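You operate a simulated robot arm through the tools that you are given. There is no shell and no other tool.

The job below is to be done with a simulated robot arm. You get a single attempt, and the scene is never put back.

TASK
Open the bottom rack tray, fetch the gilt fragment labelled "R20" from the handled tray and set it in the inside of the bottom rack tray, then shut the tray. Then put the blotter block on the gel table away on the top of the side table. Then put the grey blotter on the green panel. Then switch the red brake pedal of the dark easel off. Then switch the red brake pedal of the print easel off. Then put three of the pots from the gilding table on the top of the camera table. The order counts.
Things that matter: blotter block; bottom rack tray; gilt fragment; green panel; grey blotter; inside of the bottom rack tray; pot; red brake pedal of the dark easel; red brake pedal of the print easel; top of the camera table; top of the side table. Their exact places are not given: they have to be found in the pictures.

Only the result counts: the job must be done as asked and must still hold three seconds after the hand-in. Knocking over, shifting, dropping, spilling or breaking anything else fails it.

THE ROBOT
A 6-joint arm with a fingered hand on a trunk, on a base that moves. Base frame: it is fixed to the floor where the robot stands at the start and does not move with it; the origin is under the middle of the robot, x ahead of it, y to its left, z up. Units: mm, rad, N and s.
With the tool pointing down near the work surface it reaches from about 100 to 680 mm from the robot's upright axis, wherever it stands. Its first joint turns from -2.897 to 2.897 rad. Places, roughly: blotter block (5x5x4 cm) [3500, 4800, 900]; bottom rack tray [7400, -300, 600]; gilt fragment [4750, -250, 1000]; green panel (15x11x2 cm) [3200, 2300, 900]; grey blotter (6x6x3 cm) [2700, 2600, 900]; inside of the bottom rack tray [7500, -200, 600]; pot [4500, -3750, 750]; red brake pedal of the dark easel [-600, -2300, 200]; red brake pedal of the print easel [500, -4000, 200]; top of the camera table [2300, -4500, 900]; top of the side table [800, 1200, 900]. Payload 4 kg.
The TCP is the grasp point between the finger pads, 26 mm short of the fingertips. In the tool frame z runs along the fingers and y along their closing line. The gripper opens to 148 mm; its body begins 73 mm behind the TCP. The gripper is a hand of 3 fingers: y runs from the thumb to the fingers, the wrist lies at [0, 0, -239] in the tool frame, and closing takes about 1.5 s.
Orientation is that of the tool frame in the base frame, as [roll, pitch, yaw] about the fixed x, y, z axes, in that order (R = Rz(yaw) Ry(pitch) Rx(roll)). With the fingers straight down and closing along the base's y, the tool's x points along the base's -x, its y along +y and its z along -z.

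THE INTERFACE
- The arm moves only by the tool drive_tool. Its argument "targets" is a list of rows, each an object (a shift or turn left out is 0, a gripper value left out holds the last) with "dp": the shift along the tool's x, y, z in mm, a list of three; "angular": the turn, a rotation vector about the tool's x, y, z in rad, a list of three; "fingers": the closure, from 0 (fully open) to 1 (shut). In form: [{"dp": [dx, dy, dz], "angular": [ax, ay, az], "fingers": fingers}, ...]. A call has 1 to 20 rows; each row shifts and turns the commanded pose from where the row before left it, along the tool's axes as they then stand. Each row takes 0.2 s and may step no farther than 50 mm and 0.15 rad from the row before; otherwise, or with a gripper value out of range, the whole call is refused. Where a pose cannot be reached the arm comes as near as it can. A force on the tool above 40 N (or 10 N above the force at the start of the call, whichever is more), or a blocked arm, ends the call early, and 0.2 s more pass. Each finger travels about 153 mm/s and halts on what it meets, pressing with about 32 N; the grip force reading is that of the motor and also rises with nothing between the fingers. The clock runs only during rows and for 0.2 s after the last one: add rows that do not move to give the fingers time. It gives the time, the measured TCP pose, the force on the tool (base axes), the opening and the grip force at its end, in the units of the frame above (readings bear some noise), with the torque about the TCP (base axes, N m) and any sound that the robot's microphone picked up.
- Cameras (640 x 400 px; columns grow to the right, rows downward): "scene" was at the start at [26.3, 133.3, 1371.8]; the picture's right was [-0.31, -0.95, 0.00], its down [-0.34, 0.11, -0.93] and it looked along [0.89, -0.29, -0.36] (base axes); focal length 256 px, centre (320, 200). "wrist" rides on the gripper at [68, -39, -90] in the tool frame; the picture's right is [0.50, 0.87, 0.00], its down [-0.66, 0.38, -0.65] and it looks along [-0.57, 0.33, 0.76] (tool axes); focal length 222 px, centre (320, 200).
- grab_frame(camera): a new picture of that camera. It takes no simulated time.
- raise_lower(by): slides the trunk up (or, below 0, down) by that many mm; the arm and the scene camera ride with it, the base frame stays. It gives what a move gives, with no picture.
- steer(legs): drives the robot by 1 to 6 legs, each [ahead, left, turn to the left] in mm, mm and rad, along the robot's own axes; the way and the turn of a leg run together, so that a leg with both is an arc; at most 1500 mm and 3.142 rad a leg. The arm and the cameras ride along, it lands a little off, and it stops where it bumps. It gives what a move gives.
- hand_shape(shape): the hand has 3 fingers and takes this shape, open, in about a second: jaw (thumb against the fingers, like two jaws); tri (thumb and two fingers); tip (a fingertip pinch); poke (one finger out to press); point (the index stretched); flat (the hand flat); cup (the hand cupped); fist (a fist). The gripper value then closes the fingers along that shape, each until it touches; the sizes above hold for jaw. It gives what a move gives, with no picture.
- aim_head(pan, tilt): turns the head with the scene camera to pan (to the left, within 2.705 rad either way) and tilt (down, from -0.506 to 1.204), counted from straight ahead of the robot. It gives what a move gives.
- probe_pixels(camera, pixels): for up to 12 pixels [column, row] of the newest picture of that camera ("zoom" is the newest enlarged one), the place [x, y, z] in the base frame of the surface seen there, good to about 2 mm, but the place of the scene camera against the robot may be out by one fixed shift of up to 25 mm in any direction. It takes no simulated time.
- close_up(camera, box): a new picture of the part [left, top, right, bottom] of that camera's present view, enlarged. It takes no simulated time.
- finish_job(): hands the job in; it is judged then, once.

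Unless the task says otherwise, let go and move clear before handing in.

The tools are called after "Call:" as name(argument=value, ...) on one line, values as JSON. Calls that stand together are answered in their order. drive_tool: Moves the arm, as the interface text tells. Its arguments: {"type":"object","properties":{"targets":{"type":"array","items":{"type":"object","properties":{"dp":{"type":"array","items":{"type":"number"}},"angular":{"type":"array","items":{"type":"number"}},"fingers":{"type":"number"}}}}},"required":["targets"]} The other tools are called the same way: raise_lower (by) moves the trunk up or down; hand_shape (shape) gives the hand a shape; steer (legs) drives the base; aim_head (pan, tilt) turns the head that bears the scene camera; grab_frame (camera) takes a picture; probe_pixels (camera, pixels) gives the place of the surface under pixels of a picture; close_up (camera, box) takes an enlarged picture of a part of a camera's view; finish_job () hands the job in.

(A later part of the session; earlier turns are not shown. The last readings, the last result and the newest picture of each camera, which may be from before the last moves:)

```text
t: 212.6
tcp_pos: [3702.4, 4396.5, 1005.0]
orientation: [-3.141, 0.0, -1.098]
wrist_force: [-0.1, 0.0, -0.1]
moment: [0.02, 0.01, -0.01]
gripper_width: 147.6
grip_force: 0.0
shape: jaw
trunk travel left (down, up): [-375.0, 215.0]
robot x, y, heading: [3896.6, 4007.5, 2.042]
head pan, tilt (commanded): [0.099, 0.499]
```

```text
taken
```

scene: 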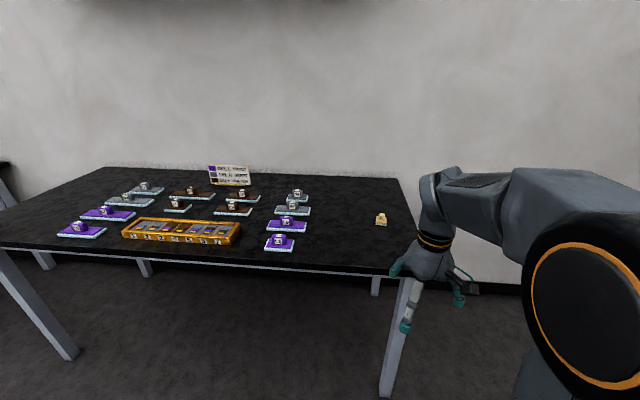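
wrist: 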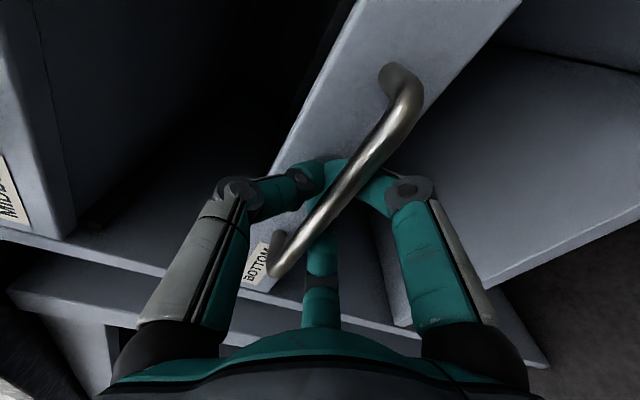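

The table carries gel plates and a lone beige block at (381,220), probably the blotter block. I'll zoom in and probe.

Call:
close_up(camera="scene", box=[250, 170, 410, 270])

Call:
probe_pixels(camera="scene", pixels=[[381, 217], [381, 222], [395, 272], [412, 215], [300, 240], [385, 205]])

```text
4.00 times, centred on (330, 220) of scene
```

zoom: 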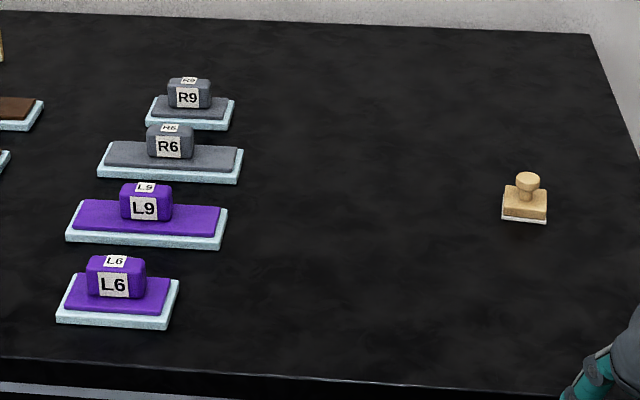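

```text
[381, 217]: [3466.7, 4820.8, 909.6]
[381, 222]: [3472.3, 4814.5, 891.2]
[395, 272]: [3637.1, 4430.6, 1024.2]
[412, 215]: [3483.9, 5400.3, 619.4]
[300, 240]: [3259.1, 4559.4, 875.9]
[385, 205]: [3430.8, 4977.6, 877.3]
```

The wooden block with a knob at (3469,4818) is alone, matching the listed place. I'll drive 330 mm closer and look with the wrist camera.

Call:
steer(legs=[[330, 0, -0.008]])

Call:
grab_frame(camera="wrist")

Call:
grab_frame(camera="scene")

```text
t: 214.8
tcp_pos: [3564.6, 4690.8, 1004.1]
orientation: [-3.141, -0.001, -1.117]
wrist_force: [0.7, 0.4, 0.7]
moment: [0.02, -0.02, -0.03]
gripper_width: 148.0
grip_force: 0.0
shape: jaw
trunk travel left (down, up): [-375.0, 215.0]
robot x, y, heading: [3748.9, 4301.5, 2.025]
head pan, tilt (commanded): [0.099, 0.499]
```

```text
taken
```

wrist: 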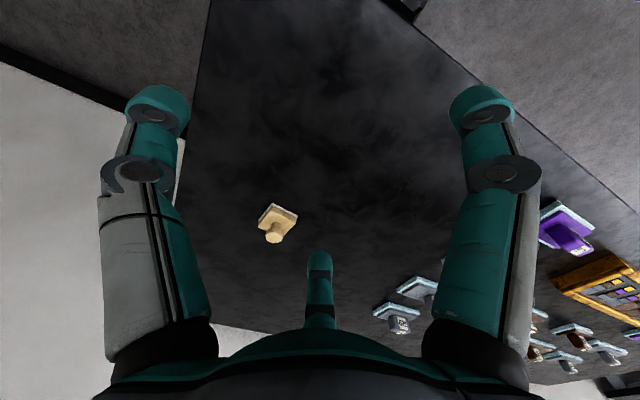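

```text
taken
```

scene: 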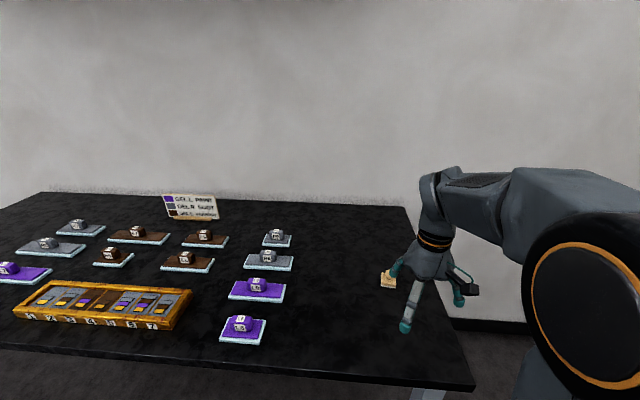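

Call:
close_up(camera="wrist", box=[230, 180, 330, 260])

```text
5.00 times, centred on (280, 220) of wrist
```

zoom: 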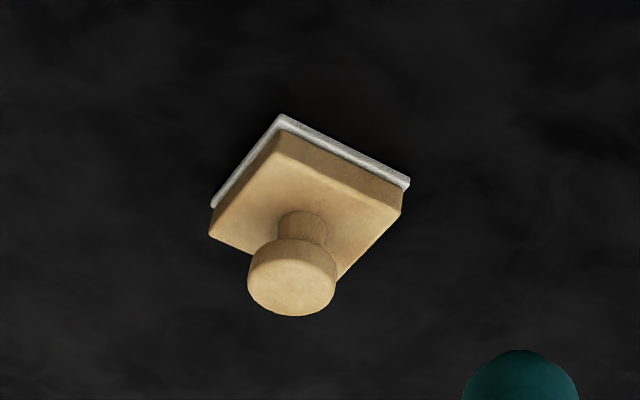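

Call:
probe_pixels(camera="zoom", pixels=[[290, 285], [280, 140], [395, 200], [212, 228], [340, 270], [300, 225], [255, 285], [330, 285], [285, 118], [408, 182], [330, 190], [100, 300]])

```text
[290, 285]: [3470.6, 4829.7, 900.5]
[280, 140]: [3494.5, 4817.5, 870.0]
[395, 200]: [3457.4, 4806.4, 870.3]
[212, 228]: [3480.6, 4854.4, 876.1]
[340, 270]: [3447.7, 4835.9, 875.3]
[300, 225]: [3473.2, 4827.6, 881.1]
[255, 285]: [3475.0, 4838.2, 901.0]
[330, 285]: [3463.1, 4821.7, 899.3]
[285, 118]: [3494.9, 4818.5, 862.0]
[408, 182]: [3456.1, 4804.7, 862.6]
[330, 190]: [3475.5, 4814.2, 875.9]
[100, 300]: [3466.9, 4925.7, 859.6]
```

The block base is 40×40 mm centred at (3469,4830), turned ~0.12 rad from the hand, base top 876, knob top 900, table 860. I'll move above, rotate, and partly close.

Call:
drive_tool(targets=[{"dp": [-42, 6, 0], "fingers": 0.55}, {"dp": [-42, 6, 0]}, {"dp": [-42, 6, 0]}, {"dp": [-41, 7, 0]}, {"angular": [0, 0, 0.12]}, {"dp": [0, 0, 30]}, {"dp": [0, 0, 25]}, {}])

Call:
grab_frame(camera="wrist")

```text
t: 216.6
tcp_pos: [3470.8, 4831.0, 950.0]
orientation: [3.141, 0.001, -1.237]
wrist_force: [-0.8, 0.2, 0.2]
moment: [0.01, 0.01, -0.03]
gripper_width: 67.0
grip_force: 0.0
shape: jaw
trunk travel left (down, up): [-375.0, 215.0]
robot x, y, heading: [3751.8, 4299.4, 2.031]
head pan, tilt (commanded): [0.099, 0.499]
```

```text
taken
```

wrist: 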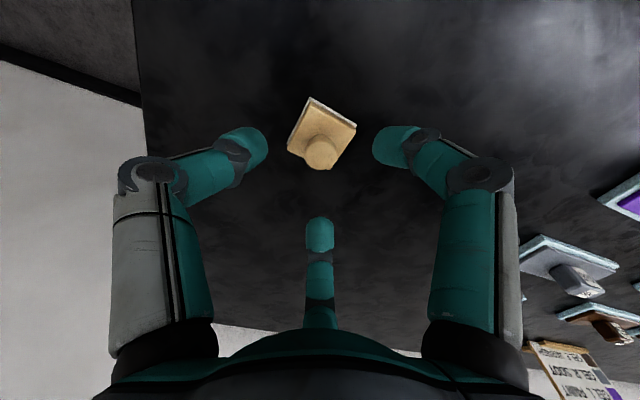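

The block is centred between the fingers (knob at (320,157)). I'll descend to z≈886 and close.

Call:
drive_tool(targets=[{"dp": [0, 0, 30], "fingers": 0.6}, {"dp": [0, 0, 22]}, {"dp": [0, 0, 12]}, {}, {"fingers": 0.75}, {"fingers": 0.9}, {"fingers": 1}, {}, {}, {}])

Call:
grab_frame(camera="wrist")

```text
t: 218.8
tcp_pos: [3469.4, 4831.2, 886.0]
orientation: [-3.141, 0.0, -1.239]
wrist_force: [0.6, -0.5, 1.3]
moment: [0.0, 0.02, 0.0]
gripper_width: 39.9
grip_force: 32.3
shape: jaw
trunk travel left (down, up): [-375.0, 215.0]
robot x, y, heading: [3749.1, 4300.5, 2.025]
head pan, tilt (commanded): [0.099, 0.499]
```

```text
taken
```

wrist: 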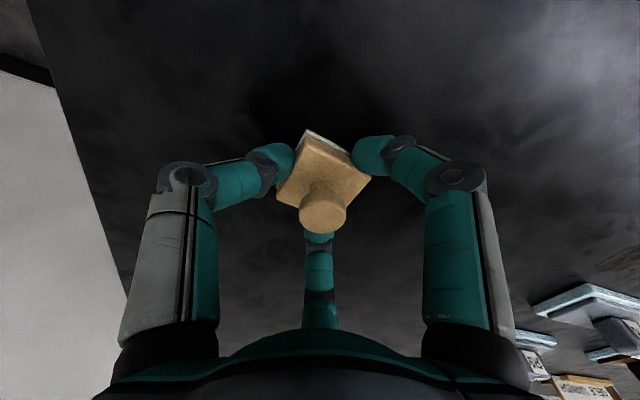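

Gripped the base at 39.9 mm. Lifting and checking.

Call:
drive_tool(targets=[{"dp": [0, 0, -10]}, {"dp": [0, 0, -20]}, {"dp": [0, 0, -40]}, {"dp": [0, 0, -50]}, {}])

Call:
grab_frame(camera="wrist")

```text
t: 220.0
tcp_pos: [3471.2, 4833.4, 1004.3]
orientation: [-3.14, 0.001, -1.238]
wrist_force: [-0.2, 1.1, -1.0]
moment: [-0.01, 0.01, 0.03]
gripper_width: 39.9
grip_force: 32.0
shape: jaw
trunk travel left (down, up): [-375.0, 215.0]
robot x, y, heading: [3753.4, 4299.8, 2.024]
head pan, tilt (commanded): [0.099, 0.499]
```

```text
taken
```

wrist: 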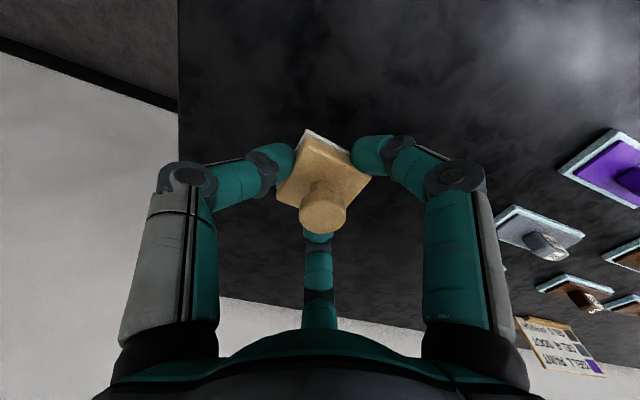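

The block is lifted. I'll retract the arm and go back down the aisle, then strafe to the side table at u≈1250 facing it.

Call:
drive_tool(targets=[{"angular": [0, 0, -0.12]}, {"dp": [46, 0, 0]}, {"dp": [46, 0, 0]}, {"dp": [46, 0, 0]}, {"dp": [46, 0, 0]}, {"dp": [46, 0, 0]}, {}])

Call:
steer(legs=[[-1150, 0, 0.01], [-1150, 0, 0]])

Call:
aim_head(pan=1.3, tilt=0.4)

Call:
grab_frame(camera="scene")

```text
t: 221.6
tcp_pos: [3570.4, 4619.3, 1008.9]
orientation: [3.14, 0.0, -1.117]
wrist_force: [0.8, 0.5, -0.2]
moment: [-0.03, 0.01, 0.03]
gripper_width: 39.5
grip_force: 32.1
shape: jaw
trunk travel left (down, up): [-375.0, 215.0]
robot x, y, heading: [3751.5, 4299.9, 2.025]
head pan, tilt (commanded): [0.099, 0.499]
```

```text
t: 233.0
tcp_pos: [4598.1, 2538.3, 1007.4]
orientation: [3.14, 0.0, -1.118]
wrist_force: [-0.4, 0.5, -0.7]
moment: [0.02, 0.0, 0.03]
gripper_width: 39.4
grip_force: 32.6
shape: jaw
trunk travel left (down, up): [-375.0, 215.0]
robot x, y, heading: [4778.9, 2218.7, 2.025]
head pan, tilt (commanded): [0.099, 0.499]
```

```text
t: 234.4
tcp_pos: [4598.8, 2538.7, 1008.5]
orientation: [-3.141, 0.0, -1.117]
wrist_force: [0.6, -0.3, -0.7]
moment: [0.01, 0.01, -0.01]
gripper_width: 39.4
grip_force: 32.0
shape: jaw
trunk travel left (down, up): [-375.0, 215.0]
robot x, y, heading: [4779.7, 2214.1, 2.026]
head pan, tilt (commanded): [1.3, 0.4]
```

```text
taken
```

scene: 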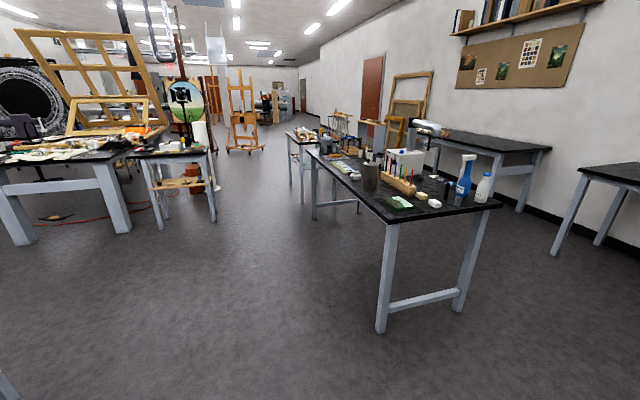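

The corridor to the left is clear (between the long tables at (400,200) and the small table at (185,185)). Strafing along it now.

Call:
steer(legs=[[0, 0, 0.011], [0, 1340, 0], [0, 1200, 0]])

Call:
aim_head(pan=0.9, tilt=0.45)

Call:
grab_frame(camera="scene")

```text
t: 246.9
tcp_pos: [2347.4, 1424.3, 1007.2]
orientation: [3.141, -0.001, -1.073]
wrist_force: [0.4, -0.6, -0.7]
moment: [-0.02, -0.01, 0.03]
gripper_width: 39.4
grip_force: 32.3
shape: jaw
trunk travel left (down, up): [-375.0, 215.0]
robot x, y, heading: [2539.8, 1113.8, 2.068]
head pan, tilt (commanded): [1.3, 0.4]
```

```text
t: 247.8
tcp_pos: [2347.9, 1424.4, 1008.0]
orientation: [-3.141, 0.001, -1.071]
wrist_force: [-0.8, 0.3, -1.4]
moment: [0.02, -0.01, -0.01]
gripper_width: 39.5
grip_force: 32.1
shape: jaw
trunk travel left (down, up): [-375.0, 215.0]
robot x, y, heading: [2544.4, 1114.7, 2.072]
head pan, tilt (commanded): [0.901, 0.45]
```

```text
taken
```

scene: 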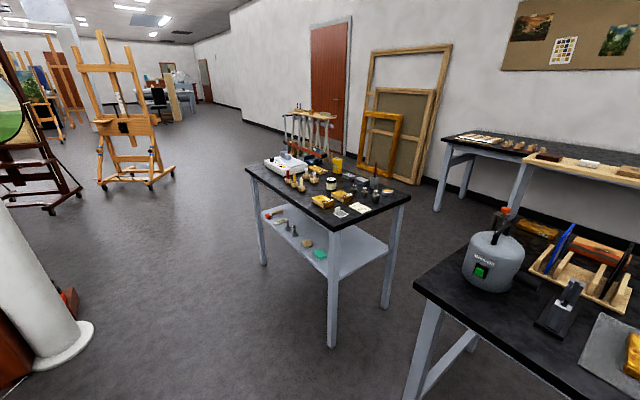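

The side table is at (330,195). I'll zoom to find a free spot on its top.

Call:
close_up(camera="scene", box=[240, 140, 420, 250])

```text
3.56 times, centred on (330, 195) of scene
```

zoom: 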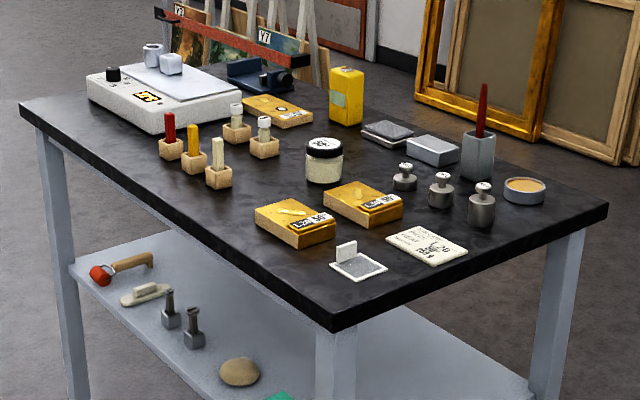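

I'll probe the free areas: front strip around zoom (160,175)/(230,225), and right end around (530,230).

Call:
probe_pixels(camera="zoom", pixels=[[25, 108], [330, 320], [605, 210], [150, 165], [190, 205], [240, 235], [215, 185], [270, 240], [540, 225], [500, 240], [345, 275], [165, 158]])

Call:
probe_pixels(camera="zoom", pixels=[[480, 210], [525, 190], [440, 260], [95, 105], [160, 130], [300, 245], [380, 240], [110, 140], [375, 165], [320, 110], [440, 110], [480, 290]])

```text
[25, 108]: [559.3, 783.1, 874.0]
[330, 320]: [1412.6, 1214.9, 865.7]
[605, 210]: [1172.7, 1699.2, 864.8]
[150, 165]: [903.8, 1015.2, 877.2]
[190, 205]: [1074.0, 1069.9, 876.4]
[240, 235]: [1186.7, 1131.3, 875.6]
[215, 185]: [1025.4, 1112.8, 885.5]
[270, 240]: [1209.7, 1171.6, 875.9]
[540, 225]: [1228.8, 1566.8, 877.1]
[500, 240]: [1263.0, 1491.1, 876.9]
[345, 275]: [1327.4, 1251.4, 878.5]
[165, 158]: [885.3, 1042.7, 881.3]
```

```text
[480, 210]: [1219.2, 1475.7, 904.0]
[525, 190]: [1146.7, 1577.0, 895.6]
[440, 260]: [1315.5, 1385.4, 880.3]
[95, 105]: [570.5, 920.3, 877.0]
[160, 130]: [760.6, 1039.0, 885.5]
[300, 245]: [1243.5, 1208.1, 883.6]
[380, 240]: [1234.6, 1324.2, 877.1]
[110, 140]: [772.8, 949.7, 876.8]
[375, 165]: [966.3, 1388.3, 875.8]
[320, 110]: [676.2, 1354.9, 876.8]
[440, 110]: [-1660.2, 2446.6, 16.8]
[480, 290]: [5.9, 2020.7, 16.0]
```

Free strip in front of the scale: u≈1030, v≈512 (scale front v≈587, table edge v≈450). I'll strafe to u≈1054 there.

Call:
steer(legs=[[0, 0, -0.036], [0, 900, -0.012], [100, 815, -0.012]])

Call:
aim_head(pan=0.1, tilt=0.7)

Call:
grab_frame(camera="scene")

Call:
grab_frame(camera="wrist")

```text
t: 256.9
tcp_pos: [774.3, 748.7, 1008.0]
orientation: [3.141, 0.0, -1.108]
wrist_force: [0.0, -1.0, -0.1]
moment: [-0.01, -0.02, -0.02]
gripper_width: 39.4
grip_force: 31.9
shape: jaw
trunk travel left (down, up): [-375.0, 215.0]
robot x, y, heading: [958.2, 430.0, 2.036]
head pan, tilt (commanded): [0.901, 0.45]
```

```text
t: 258.0
tcp_pos: [774.0, 749.5, 1007.9]
orientation: [3.141, 0.001, -1.109]
wrist_force: [-1.3, -0.1, -1.3]
moment: [0.01, -0.03, -0.01]
gripper_width: 39.4
grip_force: 31.6
shape: jaw
trunk travel left (down, up): [-375.0, 215.0]
robot x, y, heading: [954.2, 431.4, 2.031]
head pan, tilt (commanded): [0.099, 0.7]
```

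```text
taken
```

scene: 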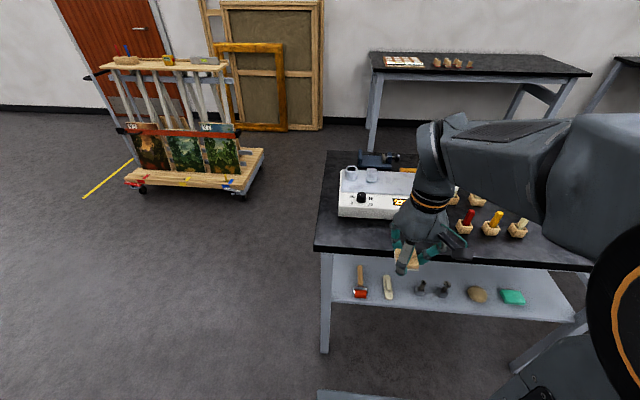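

```text
taken
```

wrist: 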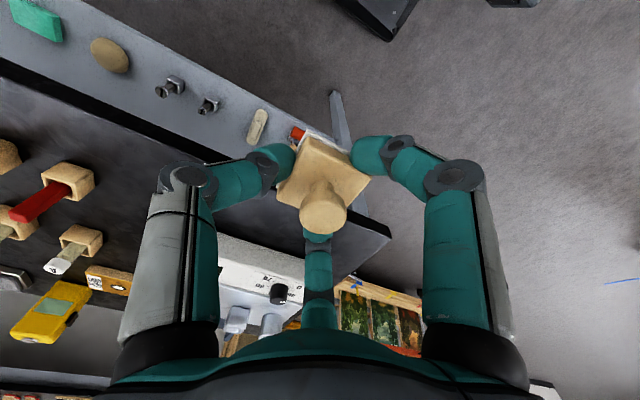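

The hand is in front of the scale. I'll probe scale edges and table edge from the wrist camera for an accurate drop spot.

Call:
probe_pixels(camera="wrist", pixels=[[230, 235], [230, 218], [280, 255], [390, 238], [265, 215], [350, 245], [225, 205], [300, 262], [250, 225], [80, 180], [75, 240], [365, 235]])

Call:
probe_pixels(camera="scene", pixels=[[340, 216], [345, 200], [400, 215], [316, 250], [360, 235], [345, 235], [375, 235], [470, 235], [330, 220]])

```text
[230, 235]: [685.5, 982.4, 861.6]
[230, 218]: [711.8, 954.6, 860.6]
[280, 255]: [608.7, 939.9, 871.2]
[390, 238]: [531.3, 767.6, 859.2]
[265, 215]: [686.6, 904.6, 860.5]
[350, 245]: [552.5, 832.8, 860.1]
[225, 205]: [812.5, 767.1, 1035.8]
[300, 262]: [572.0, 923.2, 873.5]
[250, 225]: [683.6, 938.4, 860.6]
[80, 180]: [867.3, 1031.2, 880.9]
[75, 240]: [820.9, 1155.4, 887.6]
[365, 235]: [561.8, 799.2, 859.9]
```

```text
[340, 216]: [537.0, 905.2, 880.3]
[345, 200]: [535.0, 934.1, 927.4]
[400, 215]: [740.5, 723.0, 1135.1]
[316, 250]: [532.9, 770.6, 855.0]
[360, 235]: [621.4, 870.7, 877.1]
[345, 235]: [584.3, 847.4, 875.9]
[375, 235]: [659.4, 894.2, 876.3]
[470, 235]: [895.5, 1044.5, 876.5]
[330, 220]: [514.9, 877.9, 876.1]
```

Table z is 860.3, scale front at v≈568, edge at v≈450. I'll place the block at v≈500: move 177 mm ahead, then down.

Call:
drive_tool(targets=[{"dp": [-44, 0, 0]}, {"dp": [-44, 0, 0]}, {"dp": [-44, 0, 0]}, {"dp": [-45, 0, 0]}, {"dp": [0, 0, 40]}, {"dp": [0, 0, 40]}, {}])

Call:
grab_frame(camera="wrist")

Call:
grab_frame(camera="scene")

```text
t: 259.6
tcp_pos: [694.4, 909.5, 928.5]
orientation: [3.14, -0.002, -1.107]
wrist_force: [-0.2, 1.1, -0.5]
moment: [-0.01, 0.02, -0.02]
gripper_width: 39.0
grip_force: 32.3
shape: jaw
trunk travel left (down, up): [-375.0, 215.0]
robot x, y, heading: [956.0, 431.7, 2.035]
head pan, tilt (commanded): [0.099, 0.7]
```

```text
taken
```

wrist: 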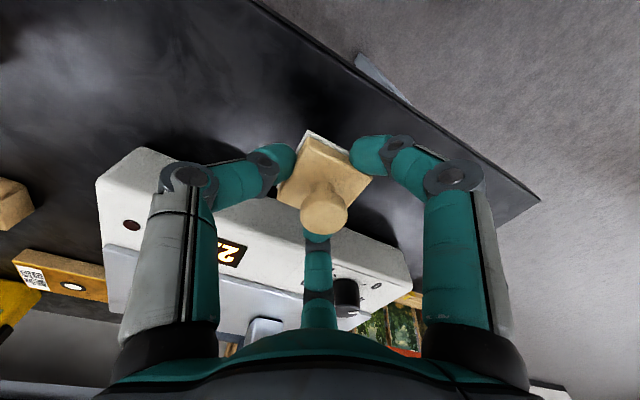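

```text
taken
```

scene: 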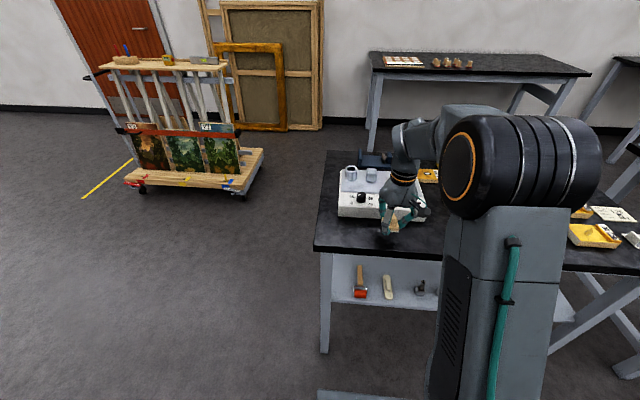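

Clearances look fine; I'll shift back 8 mm, lower to z≈887, and release.

Call:
drive_tool(targets=[{"dp": [8, 0, 15]}, {"dp": [0, 0, 15]}, {"dp": [0, 0, 11]}, {}])

Call:
drive_tool(targets=[{"fingers": 0.65}, {"fingers": 0.55}, {}, {}])

Call:
grab_frame(camera="wrist")

```text
t: 260.6
tcp_pos: [698.3, 900.7, 887.3]
orientation: [-3.141, 0.001, -1.108]
wrist_force: [-0.2, -0.4, -0.8]
moment: [0.02, 0.05, -0.03]
gripper_width: 39.1
grip_force: 31.8
shape: jaw
trunk travel left (down, up): [-375.0, 215.0]
robot x, y, heading: [959.3, 430.3, 2.031]
head pan, tilt (commanded): [0.099, 0.7]
```

```text
t: 261.6
tcp_pos: [698.5, 901.5, 886.3]
orientation: [-3.141, 0.001, -1.109]
wrist_force: [0.3, 0.4, 3.8]
moment: [0.01, 0.02, -0.03]
gripper_width: 65.4
grip_force: 0.1
shape: jaw
trunk travel left (down, up): [-375.0, 215.0]
robot x, y, heading: [955.1, 433.7, 2.034]
head pan, tilt (commanded): [0.099, 0.7]
```

```text
taken
```

wrist: 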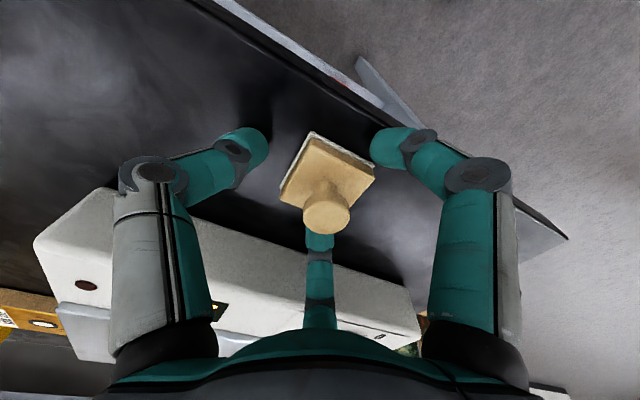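

The block stands on the side table, fingers clear. Lifting up and retracting.

Call:
drive_tool(targets=[{"dp": [0, 0, -20]}, {"dp": [0, 0, -40]}, {"dp": [0, 0, -50]}, {"dp": [0, 0, -20]}, {"dp": [45, 0, 0]}, {"dp": [45, 0, 0]}, {"dp": [45, 0, 0]}])

Call:
grab_frame(camera="scene")

```text
t: 263.2
tcp_pos: [762.0, 780.3, 1018.0]
orientation: [-3.14, 0.001, -1.109]
wrist_force: [-0.7, 0.4, -0.5]
moment: [-0.01, 0.03, 0.01]
gripper_width: 66.3
grip_force: 0.0
shape: jaw
trunk travel left (down, up): [-375.0, 215.0]
robot x, y, heading: [957.5, 432.8, 2.034]
head pan, tilt (commanded): [0.099, 0.7]
```

```text
taken
```

scene: 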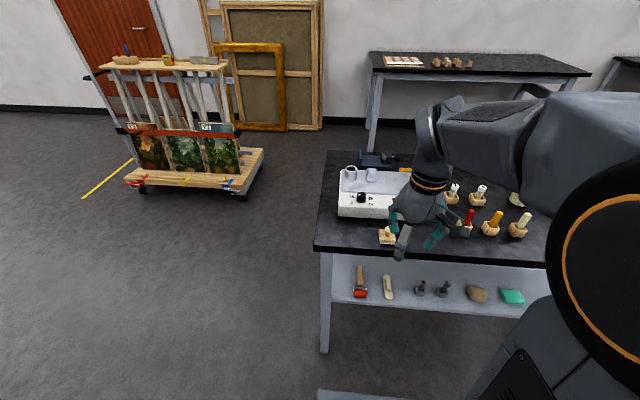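

The block stands at (387,236) on the side table. Next the grey blotter: I'll strafe right along the corridor to the second table.

Call:
steer(legs=[[-100, -900, 0.012], [0, -900, 0.012], [0, -700, 0]])

Call:
aim_head(pan=0.2, tilt=0.6)

Call:
grab_frame(camera="scene")

```text
t: 275.6
tcp_pos: [2993.2, 1806.9, 1019.2]
orientation: [3.141, -0.001, -1.082]
wrist_force: [0.4, 1.3, -0.7]
moment: [0.0, 0.02, -0.04]
gripper_width: 66.1
grip_force: 0.1
shape: jaw
trunk travel left (down, up): [-375.0, 215.0]
robot x, y, heading: [3200.4, 1459.9, 2.058]
head pan, tilt (commanded): [0.099, 0.7]
```

```text
t: 276.3
tcp_pos: [2993.3, 1806.1, 1019.1]
orientation: [-3.141, 0.001, -1.084]
wrist_force: [0.7, 0.1, -0.4]
moment: [-0.01, 0.03, 0.0]
gripper_width: 66.2
grip_force: 0.0
shape: jaw
trunk travel left (down, up): [-375.0, 215.0]
robot x, y, heading: [3201.6, 1458.2, 2.059]
head pan, tilt (commanded): [0.201, 0.6]
```

```text
taken
```

scene: 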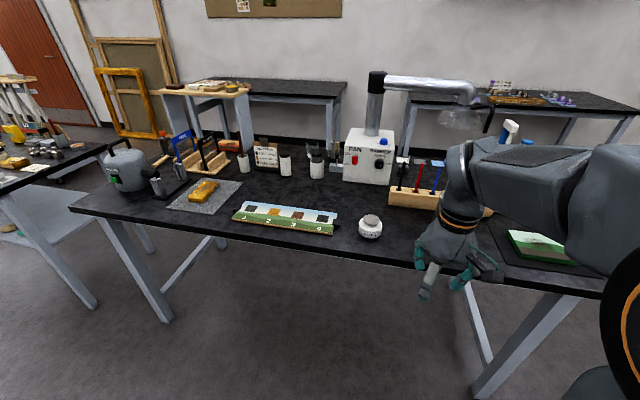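

The green panel is at (540,247) near the right end. I'll look further right past the arm.

Call:
aim_head(pan=-0.35, tilt=0.6)

Call:
grab_frame(camera="scene")

Call:
grab_frame(camera="wrist")

```text
t: 277.3
tcp_pos: [2993.2, 1807.2, 1019.7]
orientation: [-3.141, -0.001, -1.082]
wrist_force: [-0.6, 0.9, -0.9]
moment: [0.01, 0.0, 0.0]
gripper_width: 65.9
grip_force: 0.0
shape: jaw
trunk travel left (down, up): [-375.0, 215.0]
robot x, y, heading: [3203.3, 1455.0, 2.057]
head pan, tilt (commanded): [-0.351, 0.6]
```

```text
taken
```

scene: 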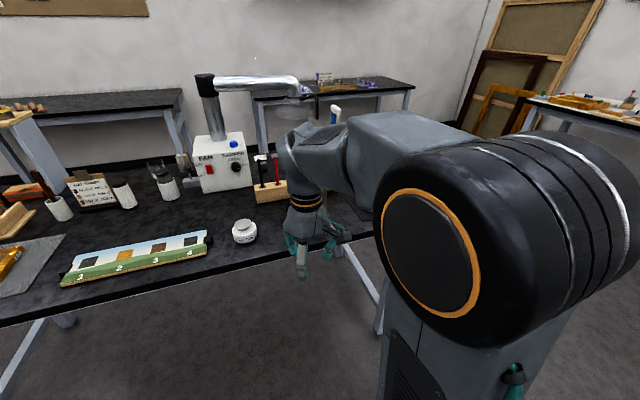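

```text
taken
```

wrist: 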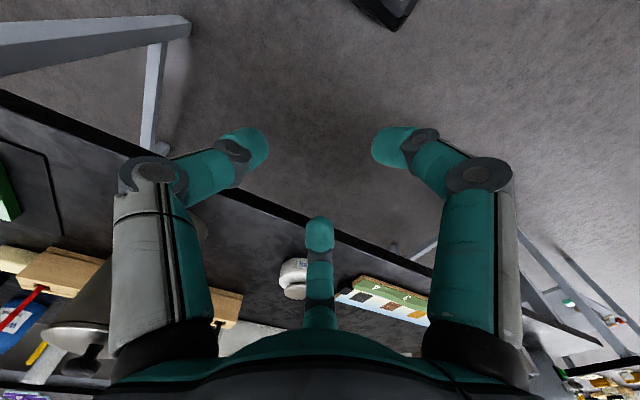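

The arm hides the middle of the table where the grey blotter should be (around u 3579, v 1113). I'll strafe right 550 mm to see it unobstructed.

Call:
steer(legs=[[-30, -550, -0.02]])

Call:
aim_head(pan=0.45, tilt=0.5)

Call:
grab_frame(camera="scene")

```text
t: 280.5
tcp_pos: [3494.7, 2039.8, 1019.7]
orientation: [3.14, 0.001, -1.081]
wrist_force: [0.2, 0.4, 0.0]
moment: [0.03, -0.01, -0.01]
gripper_width: 66.1
grip_force: 0.0
shape: jaw
trunk travel left (down, up): [-375.0, 215.0]
robot x, y, heading: [3703.7, 1697.5, 2.063]
head pan, tilt (commanded): [-0.351, 0.6]
```

```text
t: 281.6
tcp_pos: [3494.9, 2040.5, 1019.9]
orientation: [3.141, -0.001, -1.08]
wrist_force: [-0.2, 0.3, -0.3]
moment: [0.03, 0.01, 0.02]
gripper_width: 66.0
grip_force: 0.0
shape: jaw
trunk travel left (down, up): [-375.0, 215.0]
robot x, y, heading: [3699.9, 1696.4, 2.059]
head pan, tilt (commanded): [0.45, 0.499]
```

```text
taken
```

scene: 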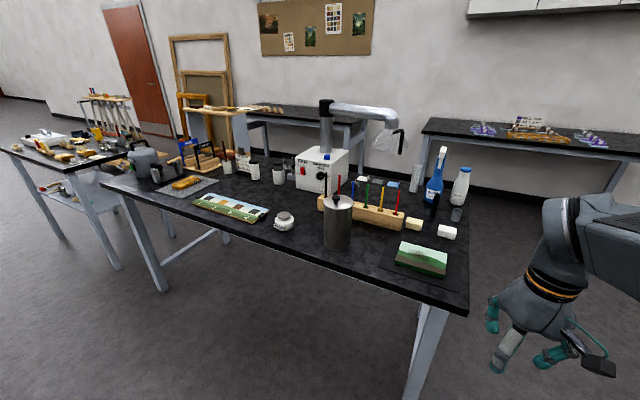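

The green landscape panel is at (420,258), with small blocks at (414,224), (446,232), (456,214), (391,184). I'll zoom to find the grey blotter.

Call:
close_up(camera="scene", box=[330, 160, 490, 290])

```text
3.08 times, centred on (410, 225) of scene
```

zoom: 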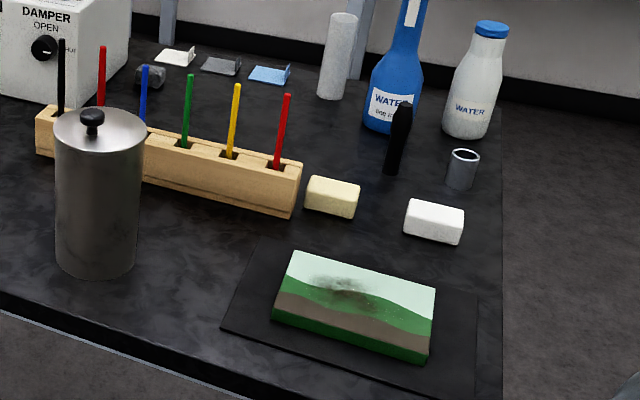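

Three blotters lie in a row behind the brush holder: white (175,57), grey (222,65), blue (270,74). I'll probe those and the panel.

Call:
probe_pixels(camera="zoom", pixels=[[175, 58], [220, 66], [235, 65], [205, 68], [240, 72], [268, 75], [150, 78], [290, 255], [435, 288], [275, 315], [425, 358], [350, 300]])

Call:
close_up(camera="scene", box=[350, 165, 430, 215])

```text
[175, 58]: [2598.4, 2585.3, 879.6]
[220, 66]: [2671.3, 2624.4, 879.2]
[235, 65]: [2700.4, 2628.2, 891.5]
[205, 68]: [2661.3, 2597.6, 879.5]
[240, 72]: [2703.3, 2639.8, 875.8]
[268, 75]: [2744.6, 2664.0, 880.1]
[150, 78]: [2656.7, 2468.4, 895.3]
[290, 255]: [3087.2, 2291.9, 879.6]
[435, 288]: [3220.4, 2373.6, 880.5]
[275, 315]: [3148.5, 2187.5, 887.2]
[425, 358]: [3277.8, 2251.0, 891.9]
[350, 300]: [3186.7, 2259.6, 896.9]
```

```text
8.00 times, centred on (390, 190) of scene
```

zoom: 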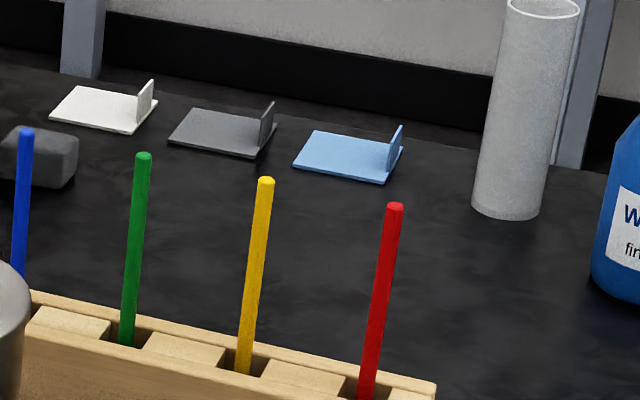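

The grey blotter is a thin sheet with an upright tab near (2700,2628), at the back of the table; it must be picked from the back side. I'll drive around the table's right end into the rear aisle.

Call:
steer(legs=[[0, -450, -0.024], [1000, 0, 0], [1000, 0, 0]])

Call:
aim_head(pan=1.4, tilt=0.4)

Call:
grab_frame(camera="scene")

```text
t: 294.0
tcp_pos: [2928.5, 4021.3, 1017.9]
orientation: [3.141, 0.0, -1.05]
wrist_force: [0.3, -0.9, -0.7]
moment: [-0.01, -0.02, -0.01]
gripper_width: 66.3
grip_force: 0.0
shape: jaw
trunk travel left (down, up): [-375.0, 215.0]
robot x, y, heading: [3144.2, 3683.8, 2.09]
head pan, tilt (commanded): [0.45, 0.499]
```

```text
t: 295.2
tcp_pos: [2929.4, 4021.4, 1019.7]
orientation: [3.141, -0.001, -1.051]
wrist_force: [-0.5, -0.1, 0.2]
moment: [-0.01, -0.02, 0.03]
gripper_width: 66.4
grip_force: 0.2
shape: jaw
trunk travel left (down, up): [-375.0, 215.0]
robot x, y, heading: [3146.1, 3681.3, 2.091]
head pan, tilt (commanded): [1.4, 0.4]
```

```text
taken
```

scene: 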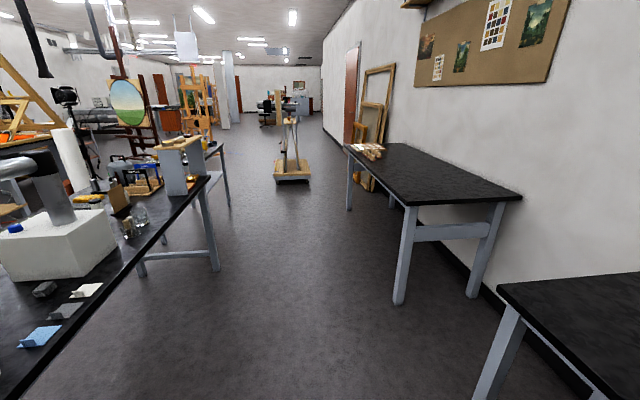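

From the rear aisle I see the blotters at the table's back edge: white (85,290), grey (65,310), blue (40,337). I'll probe edges and then move in.

Call:
probe_pixels(camera="scene", pixels=[[85, 290], [62, 312], [40, 337], [45, 375], [150, 240], [215, 265], [400, 298], [345, 150], [478, 395], [290, 180], [75, 305], [58, 305]])

Call:
close_up(camera="scene", box=[0, 250, 160, 370])

```text
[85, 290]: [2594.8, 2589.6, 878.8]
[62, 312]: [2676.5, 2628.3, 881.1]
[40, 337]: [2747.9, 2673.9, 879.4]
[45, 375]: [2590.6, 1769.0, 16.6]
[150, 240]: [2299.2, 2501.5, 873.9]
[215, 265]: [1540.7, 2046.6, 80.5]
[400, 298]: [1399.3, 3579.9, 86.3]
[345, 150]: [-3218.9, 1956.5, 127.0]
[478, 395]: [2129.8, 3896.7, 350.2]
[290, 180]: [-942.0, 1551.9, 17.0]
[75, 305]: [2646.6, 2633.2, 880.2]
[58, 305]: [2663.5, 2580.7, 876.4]
```

```text
3.33 times, centred on (80, 310) of scene
```

zoom: 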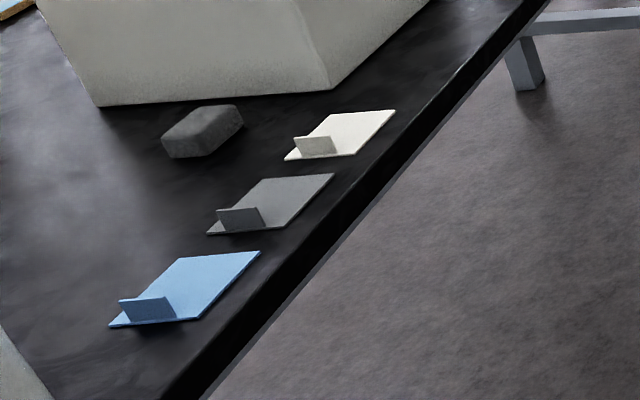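

The grey blotter's tab stands at its right (+u) end, spanning front-to-back, so closing along the table works. I'll turn round, strafe and face the table from the rear.

Call:
steer(legs=[[0, 0, 3.086], [0, -450, 0], [0, -400, 0]])

Call:
aim_head(pan=0.1, tilt=0.6)

Call:
grab_frame(camera="scene")

```text
t: 307.3
tcp_pos: [2601.9, 2949.9, 1018.5]
orientation: [3.14, 0.0, 2.042]
wrist_force: [-0.1, -0.2, 0.6]
moment: [0.02, 0.01, 0.01]
gripper_width: 66.1
grip_force: 0.1
shape: jaw
trunk travel left (down, up): [-375.0, 215.0]
robot x, y, heading: [2402.5, 3300.5, -1.098]
head pan, tilt (commanded): [1.4, 0.4]
```

```text
t: 308.7
tcp_pos: [2602.2, 2950.2, 1018.2]
orientation: [3.141, -0.001, 2.042]
wrist_force: [0.2, -0.3, 0.5]
moment: [0.0, 0.03, -0.01]
gripper_width: 66.2
grip_force: 0.1
shape: jaw
trunk travel left (down, up): [-375.0, 215.0]
robot x, y, heading: [2399.1, 3296.4, -1.103]
head pan, tilt (commanded): [0.099, 0.6]
```

```text
taken
```

scene: 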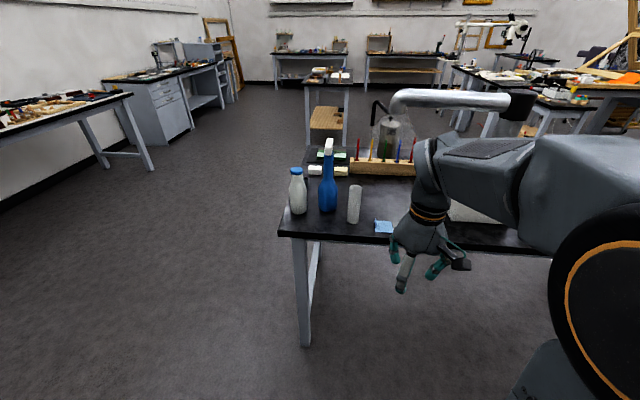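

I'm facing the rear edge; the fume extractor pipe runs at (400–530,100) above. I'll probe that pipe and blotters before moving in.

Call:
probe_pixels(camera="scene", pixels=[[450, 100], [400, 103], [520, 100], [390, 130], [383, 226], [305, 238], [280, 235], [325, 150], [356, 205], [410, 165]])

Call:
grab_frame(camera="wrist")

```text
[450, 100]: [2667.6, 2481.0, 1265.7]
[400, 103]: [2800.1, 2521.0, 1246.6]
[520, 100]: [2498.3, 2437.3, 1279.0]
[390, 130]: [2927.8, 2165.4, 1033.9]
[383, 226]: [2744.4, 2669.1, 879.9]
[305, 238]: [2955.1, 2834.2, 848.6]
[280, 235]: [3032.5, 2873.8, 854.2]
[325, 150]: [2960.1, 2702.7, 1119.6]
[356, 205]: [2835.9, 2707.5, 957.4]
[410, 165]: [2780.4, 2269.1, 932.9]
```

```text
taken
```

wrist: 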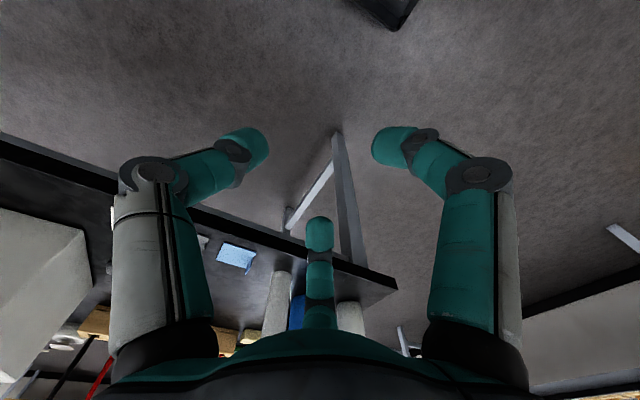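

The pipe is at v≈1000–1058, z≈1230+, just beyond the blotters, so I'll lower the trunk 100 mm for clearance, then drive in with fingers nearly closed.

Call:
raise_lower(by=-90)

Call:
steer(legs=[[0, -56, 0], [240, 0, 0]])

Call:
drive_tool(targets=[{"fingers": 0.75}, {}, {}])

Call:
grab_frame(camera="wrist")

Call:
grab_frame(camera="scene")

```text
t: 310.0
tcp_pos: [2602.3, 2950.5, 928.9]
orientation: [3.141, 0.0, 2.044]
wrist_force: [0.4, -0.5, 0.1]
moment: [0.01, 0.0, 0.05]
gripper_width: 66.1
grip_force: 0.0
shape: jaw
trunk travel left (down, up): [-285.0, 305.0]
robot x, y, heading: [2400.1, 3297.3, -1.095]
head pan, tilt (commanded): [0.099, 0.6]
```

```text
t: 312.3
tcp_pos: [2663.5, 2706.3, 929.1]
orientation: [-3.142, 0.0, 2.043]
wrist_force: [-0.6, -0.1, -0.3]
moment: [-0.04, 0.01, 0.0]
gripper_width: 66.1
grip_force: 0.1
shape: jaw
trunk travel left (down, up): [-285.0, 305.0]
robot x, y, heading: [2461.6, 3052.6, -1.098]
head pan, tilt (commanded): [0.099, 0.6]
```

```text
t: 313.1
tcp_pos: [2664.0, 2706.2, 929.4]
orientation: [-3.141, 0.001, 2.044]
wrist_force: [-0.4, 0.8, 0.2]
moment: [-0.01, 0.01, 0.0]
gripper_width: 37.3
grip_force: 0.0
shape: jaw
trunk travel left (down, up): [-285.0, 305.0]
robot x, y, heading: [2464.5, 3056.9, -1.101]
head pan, tilt (commanded): [0.099, 0.6]
```

```text
taken
```

wrist: 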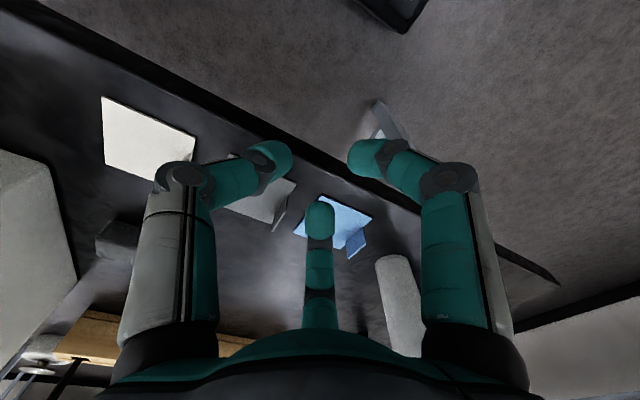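

```text
taken
```

scene: 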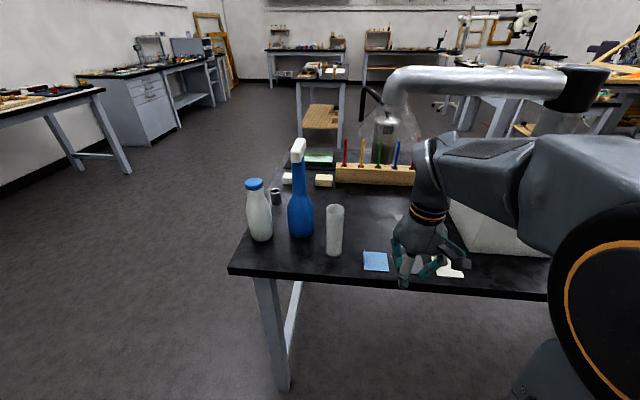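

The grey blotter with its tab is visible in the wrist view at about (283,207). Zooming for exact position.

Call:
close_up(camera="wrist", box=[210, 140, 380, 250])

```text
3.64 times, centred on (295, 195) of wrist
```

zoom: 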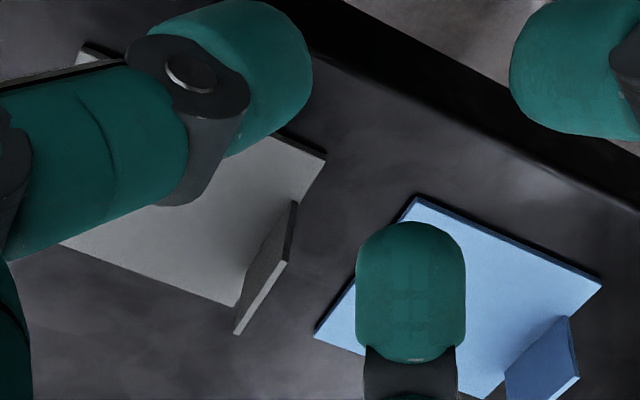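

Call:
probe_pixels(camera="zoom", pixels=[[291, 215], [280, 240], [262, 285], [243, 322], [275, 235], [250, 300], [322, 160], [232, 303], [300, 150], [230, 250], [420, 205], [330, 330]])

```text
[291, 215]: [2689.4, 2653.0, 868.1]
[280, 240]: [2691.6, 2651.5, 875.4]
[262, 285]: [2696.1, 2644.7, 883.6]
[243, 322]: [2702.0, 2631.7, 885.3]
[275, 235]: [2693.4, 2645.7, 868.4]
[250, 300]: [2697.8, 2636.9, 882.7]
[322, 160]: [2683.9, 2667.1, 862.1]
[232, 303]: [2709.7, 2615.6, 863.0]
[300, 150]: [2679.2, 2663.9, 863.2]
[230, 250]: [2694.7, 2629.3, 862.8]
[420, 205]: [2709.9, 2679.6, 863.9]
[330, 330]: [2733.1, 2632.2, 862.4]
```

The tab spans v≈1138–1165 at u≈3594, top z 885; it is only ~27 mm wide, narrower than the gap between the two jaw fingers. I'll back off a little and try the "tip" shape for a pinch.

Call:
steer(legs=[[-150, 0, 0]])

Call:
hand_shape(shape="tip")

Call:
grab_frame(camera="wrist")

Call:
drive_tool(targets=[{"fingers": 0.8}, {}, {}, {}, {}, {}, {}])

Call:
grab_frame(camera="wrist")

```text
t: 314.5
tcp_pos: [2593.5, 2839.9, 928.5]
orientation: [3.142, 0.0, 2.037]
wrist_force: [0.1, -0.7, -0.5]
moment: [0.0, -0.02, 0.02]
gripper_width: 37.2
grip_force: 0.1
shape: jaw
trunk travel left (down, up): [-285.0, 305.0]
robot x, y, heading: [2394.6, 3191.1, -1.108]
head pan, tilt (commanded): [0.099, 0.6]
```

```text
t: 315.4
tcp_pos: [2593.2, 2839.2, 930.4]
orientation: [3.141, 0.001, 2.036]
wrist_force: [0.1, 0.4, -0.7]
moment: [-0.03, -0.03, -0.01]
gripper_width: 147.8
grip_force: 0.1
shape: tip
trunk travel left (down, up): [-285.0, 305.0]
robot x, y, heading: [2397.5, 3193.3, -1.102]
head pan, tilt (commanded): [0.099, 0.6]
```

```text
taken
```

wrist: 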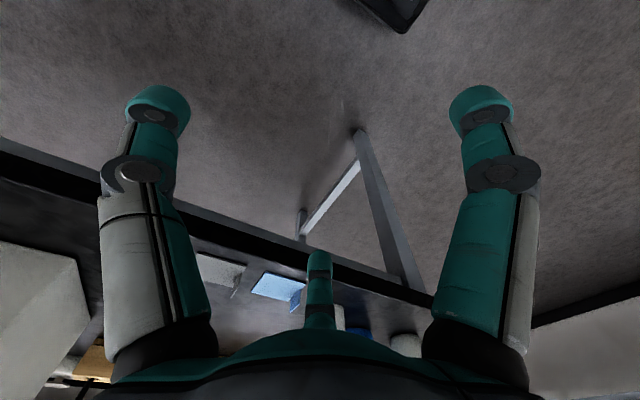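

```text
t: 317.0
tcp_pos: [2593.4, 2838.6, 929.5]
orientation: [3.141, 0.0, 2.036]
wrist_force: [-0.7, -0.3, 0.3]
moment: [-0.02, -0.01, 0.01]
gripper_width: 29.9
grip_force: 0.0
shape: tip
trunk travel left (down, up): [-285.0, 305.0]
robot x, y, heading: [2397.6, 3187.5, -1.106]
head pan, tilt (commanded): [0.099, 0.6]
```

```text
taken
```

wrist: 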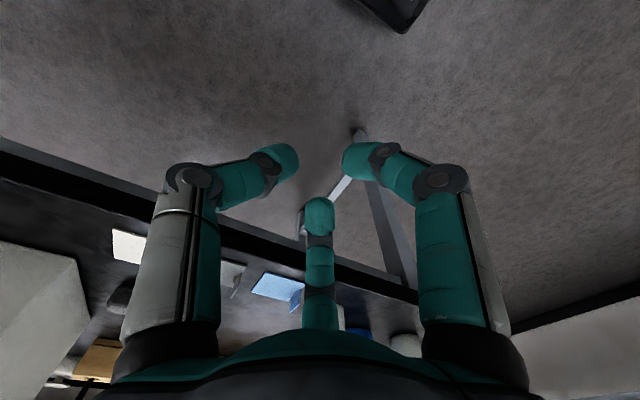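

"tip" looks the same as "jaw". I'll close fully in the air and zoom on the tips to see how they meet.

Call:
drive_tool(targets=[{"fingers": 1.0}, {}, {}, {}, {}])

Call:
close_up(camera="wrist", box=[200, 120, 440, 270])

Call:
hand_shape(shape="tri")

Call:
drive_tool(targets=[{"fingers": 1.0}, {}, {}, {}, {}, {}, {}, {}])

Call:
close_up(camera="wrist", box=[200, 120, 440, 270])

```text
t: 318.2
tcp_pos: [2592.5, 2840.0, 928.4]
orientation: [3.141, 0.0, 2.036]
wrist_force: [0.8, -0.9, -0.2]
moment: [0.0, 0.0, 0.03]
gripper_width: 0.4
grip_force: 32.0
shape: tip
trunk travel left (down, up): [-285.0, 305.0]
robot x, y, heading: [2398.5, 3185.4, -1.107]
head pan, tilt (commanded): [0.099, 0.6]
```

```text
2.67 times, centred on (320, 195) of wrist
```

zoom: 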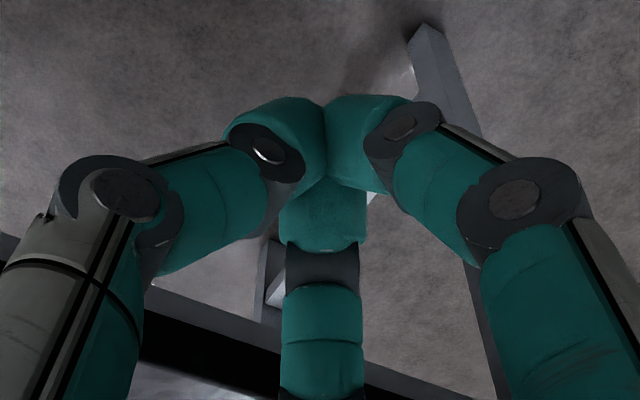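

```text
t: 319.1
tcp_pos: [2592.7, 2840.4, 929.1]
orientation: [3.14, 0.0, 2.038]
wrist_force: [-0.5, 0.4, 0.0]
moment: [-0.02, -0.01, 0.04]
gripper_width: 148.2
grip_force: 0.0
shape: tri
trunk travel left (down, up): [-285.0, 305.0]
robot x, y, heading: [2396.1, 3188.9, -1.101]
head pan, tilt (commanded): [0.099, 0.6]
```

```text
t: 320.9
tcp_pos: [2593.9, 2839.7, 928.6]
orientation: [3.141, 0.0, 2.035]
wrist_force: [-0.5, 0.0, 0.0]
moment: [-0.02, 0.04, 0.0]
gripper_width: 0.0
grip_force: 32.0
shape: tri
trunk travel left (down, up): [-285.0, 305.0]
robot x, y, heading: [2393.1, 3188.0, -1.099]
head pan, tilt (commanded): [0.099, 0.6]
```

```text
2.67 times, centred on (320, 195) of wrist
```

zoom: 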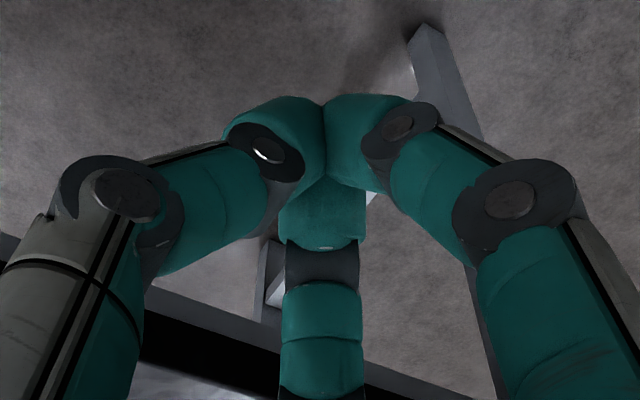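

The three fingers converge as a tripod, so thumb plus two fingers will cage the tab. I'll probe how low the closed tips are relative to the TCP.

Call:
probe_pixels(camera="zoom", pixels=[[285, 105], [310, 105], [322, 130], [345, 103], [380, 105], [325, 190], [325, 230], [265, 150], [395, 135], [335, 120]])

```text
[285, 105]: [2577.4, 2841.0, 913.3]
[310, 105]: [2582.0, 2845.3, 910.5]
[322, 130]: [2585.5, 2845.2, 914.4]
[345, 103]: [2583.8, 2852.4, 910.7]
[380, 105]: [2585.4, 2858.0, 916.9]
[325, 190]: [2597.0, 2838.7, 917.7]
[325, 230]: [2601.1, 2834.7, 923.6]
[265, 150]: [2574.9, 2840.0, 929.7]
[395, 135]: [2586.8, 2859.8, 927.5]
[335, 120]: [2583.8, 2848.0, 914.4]
```

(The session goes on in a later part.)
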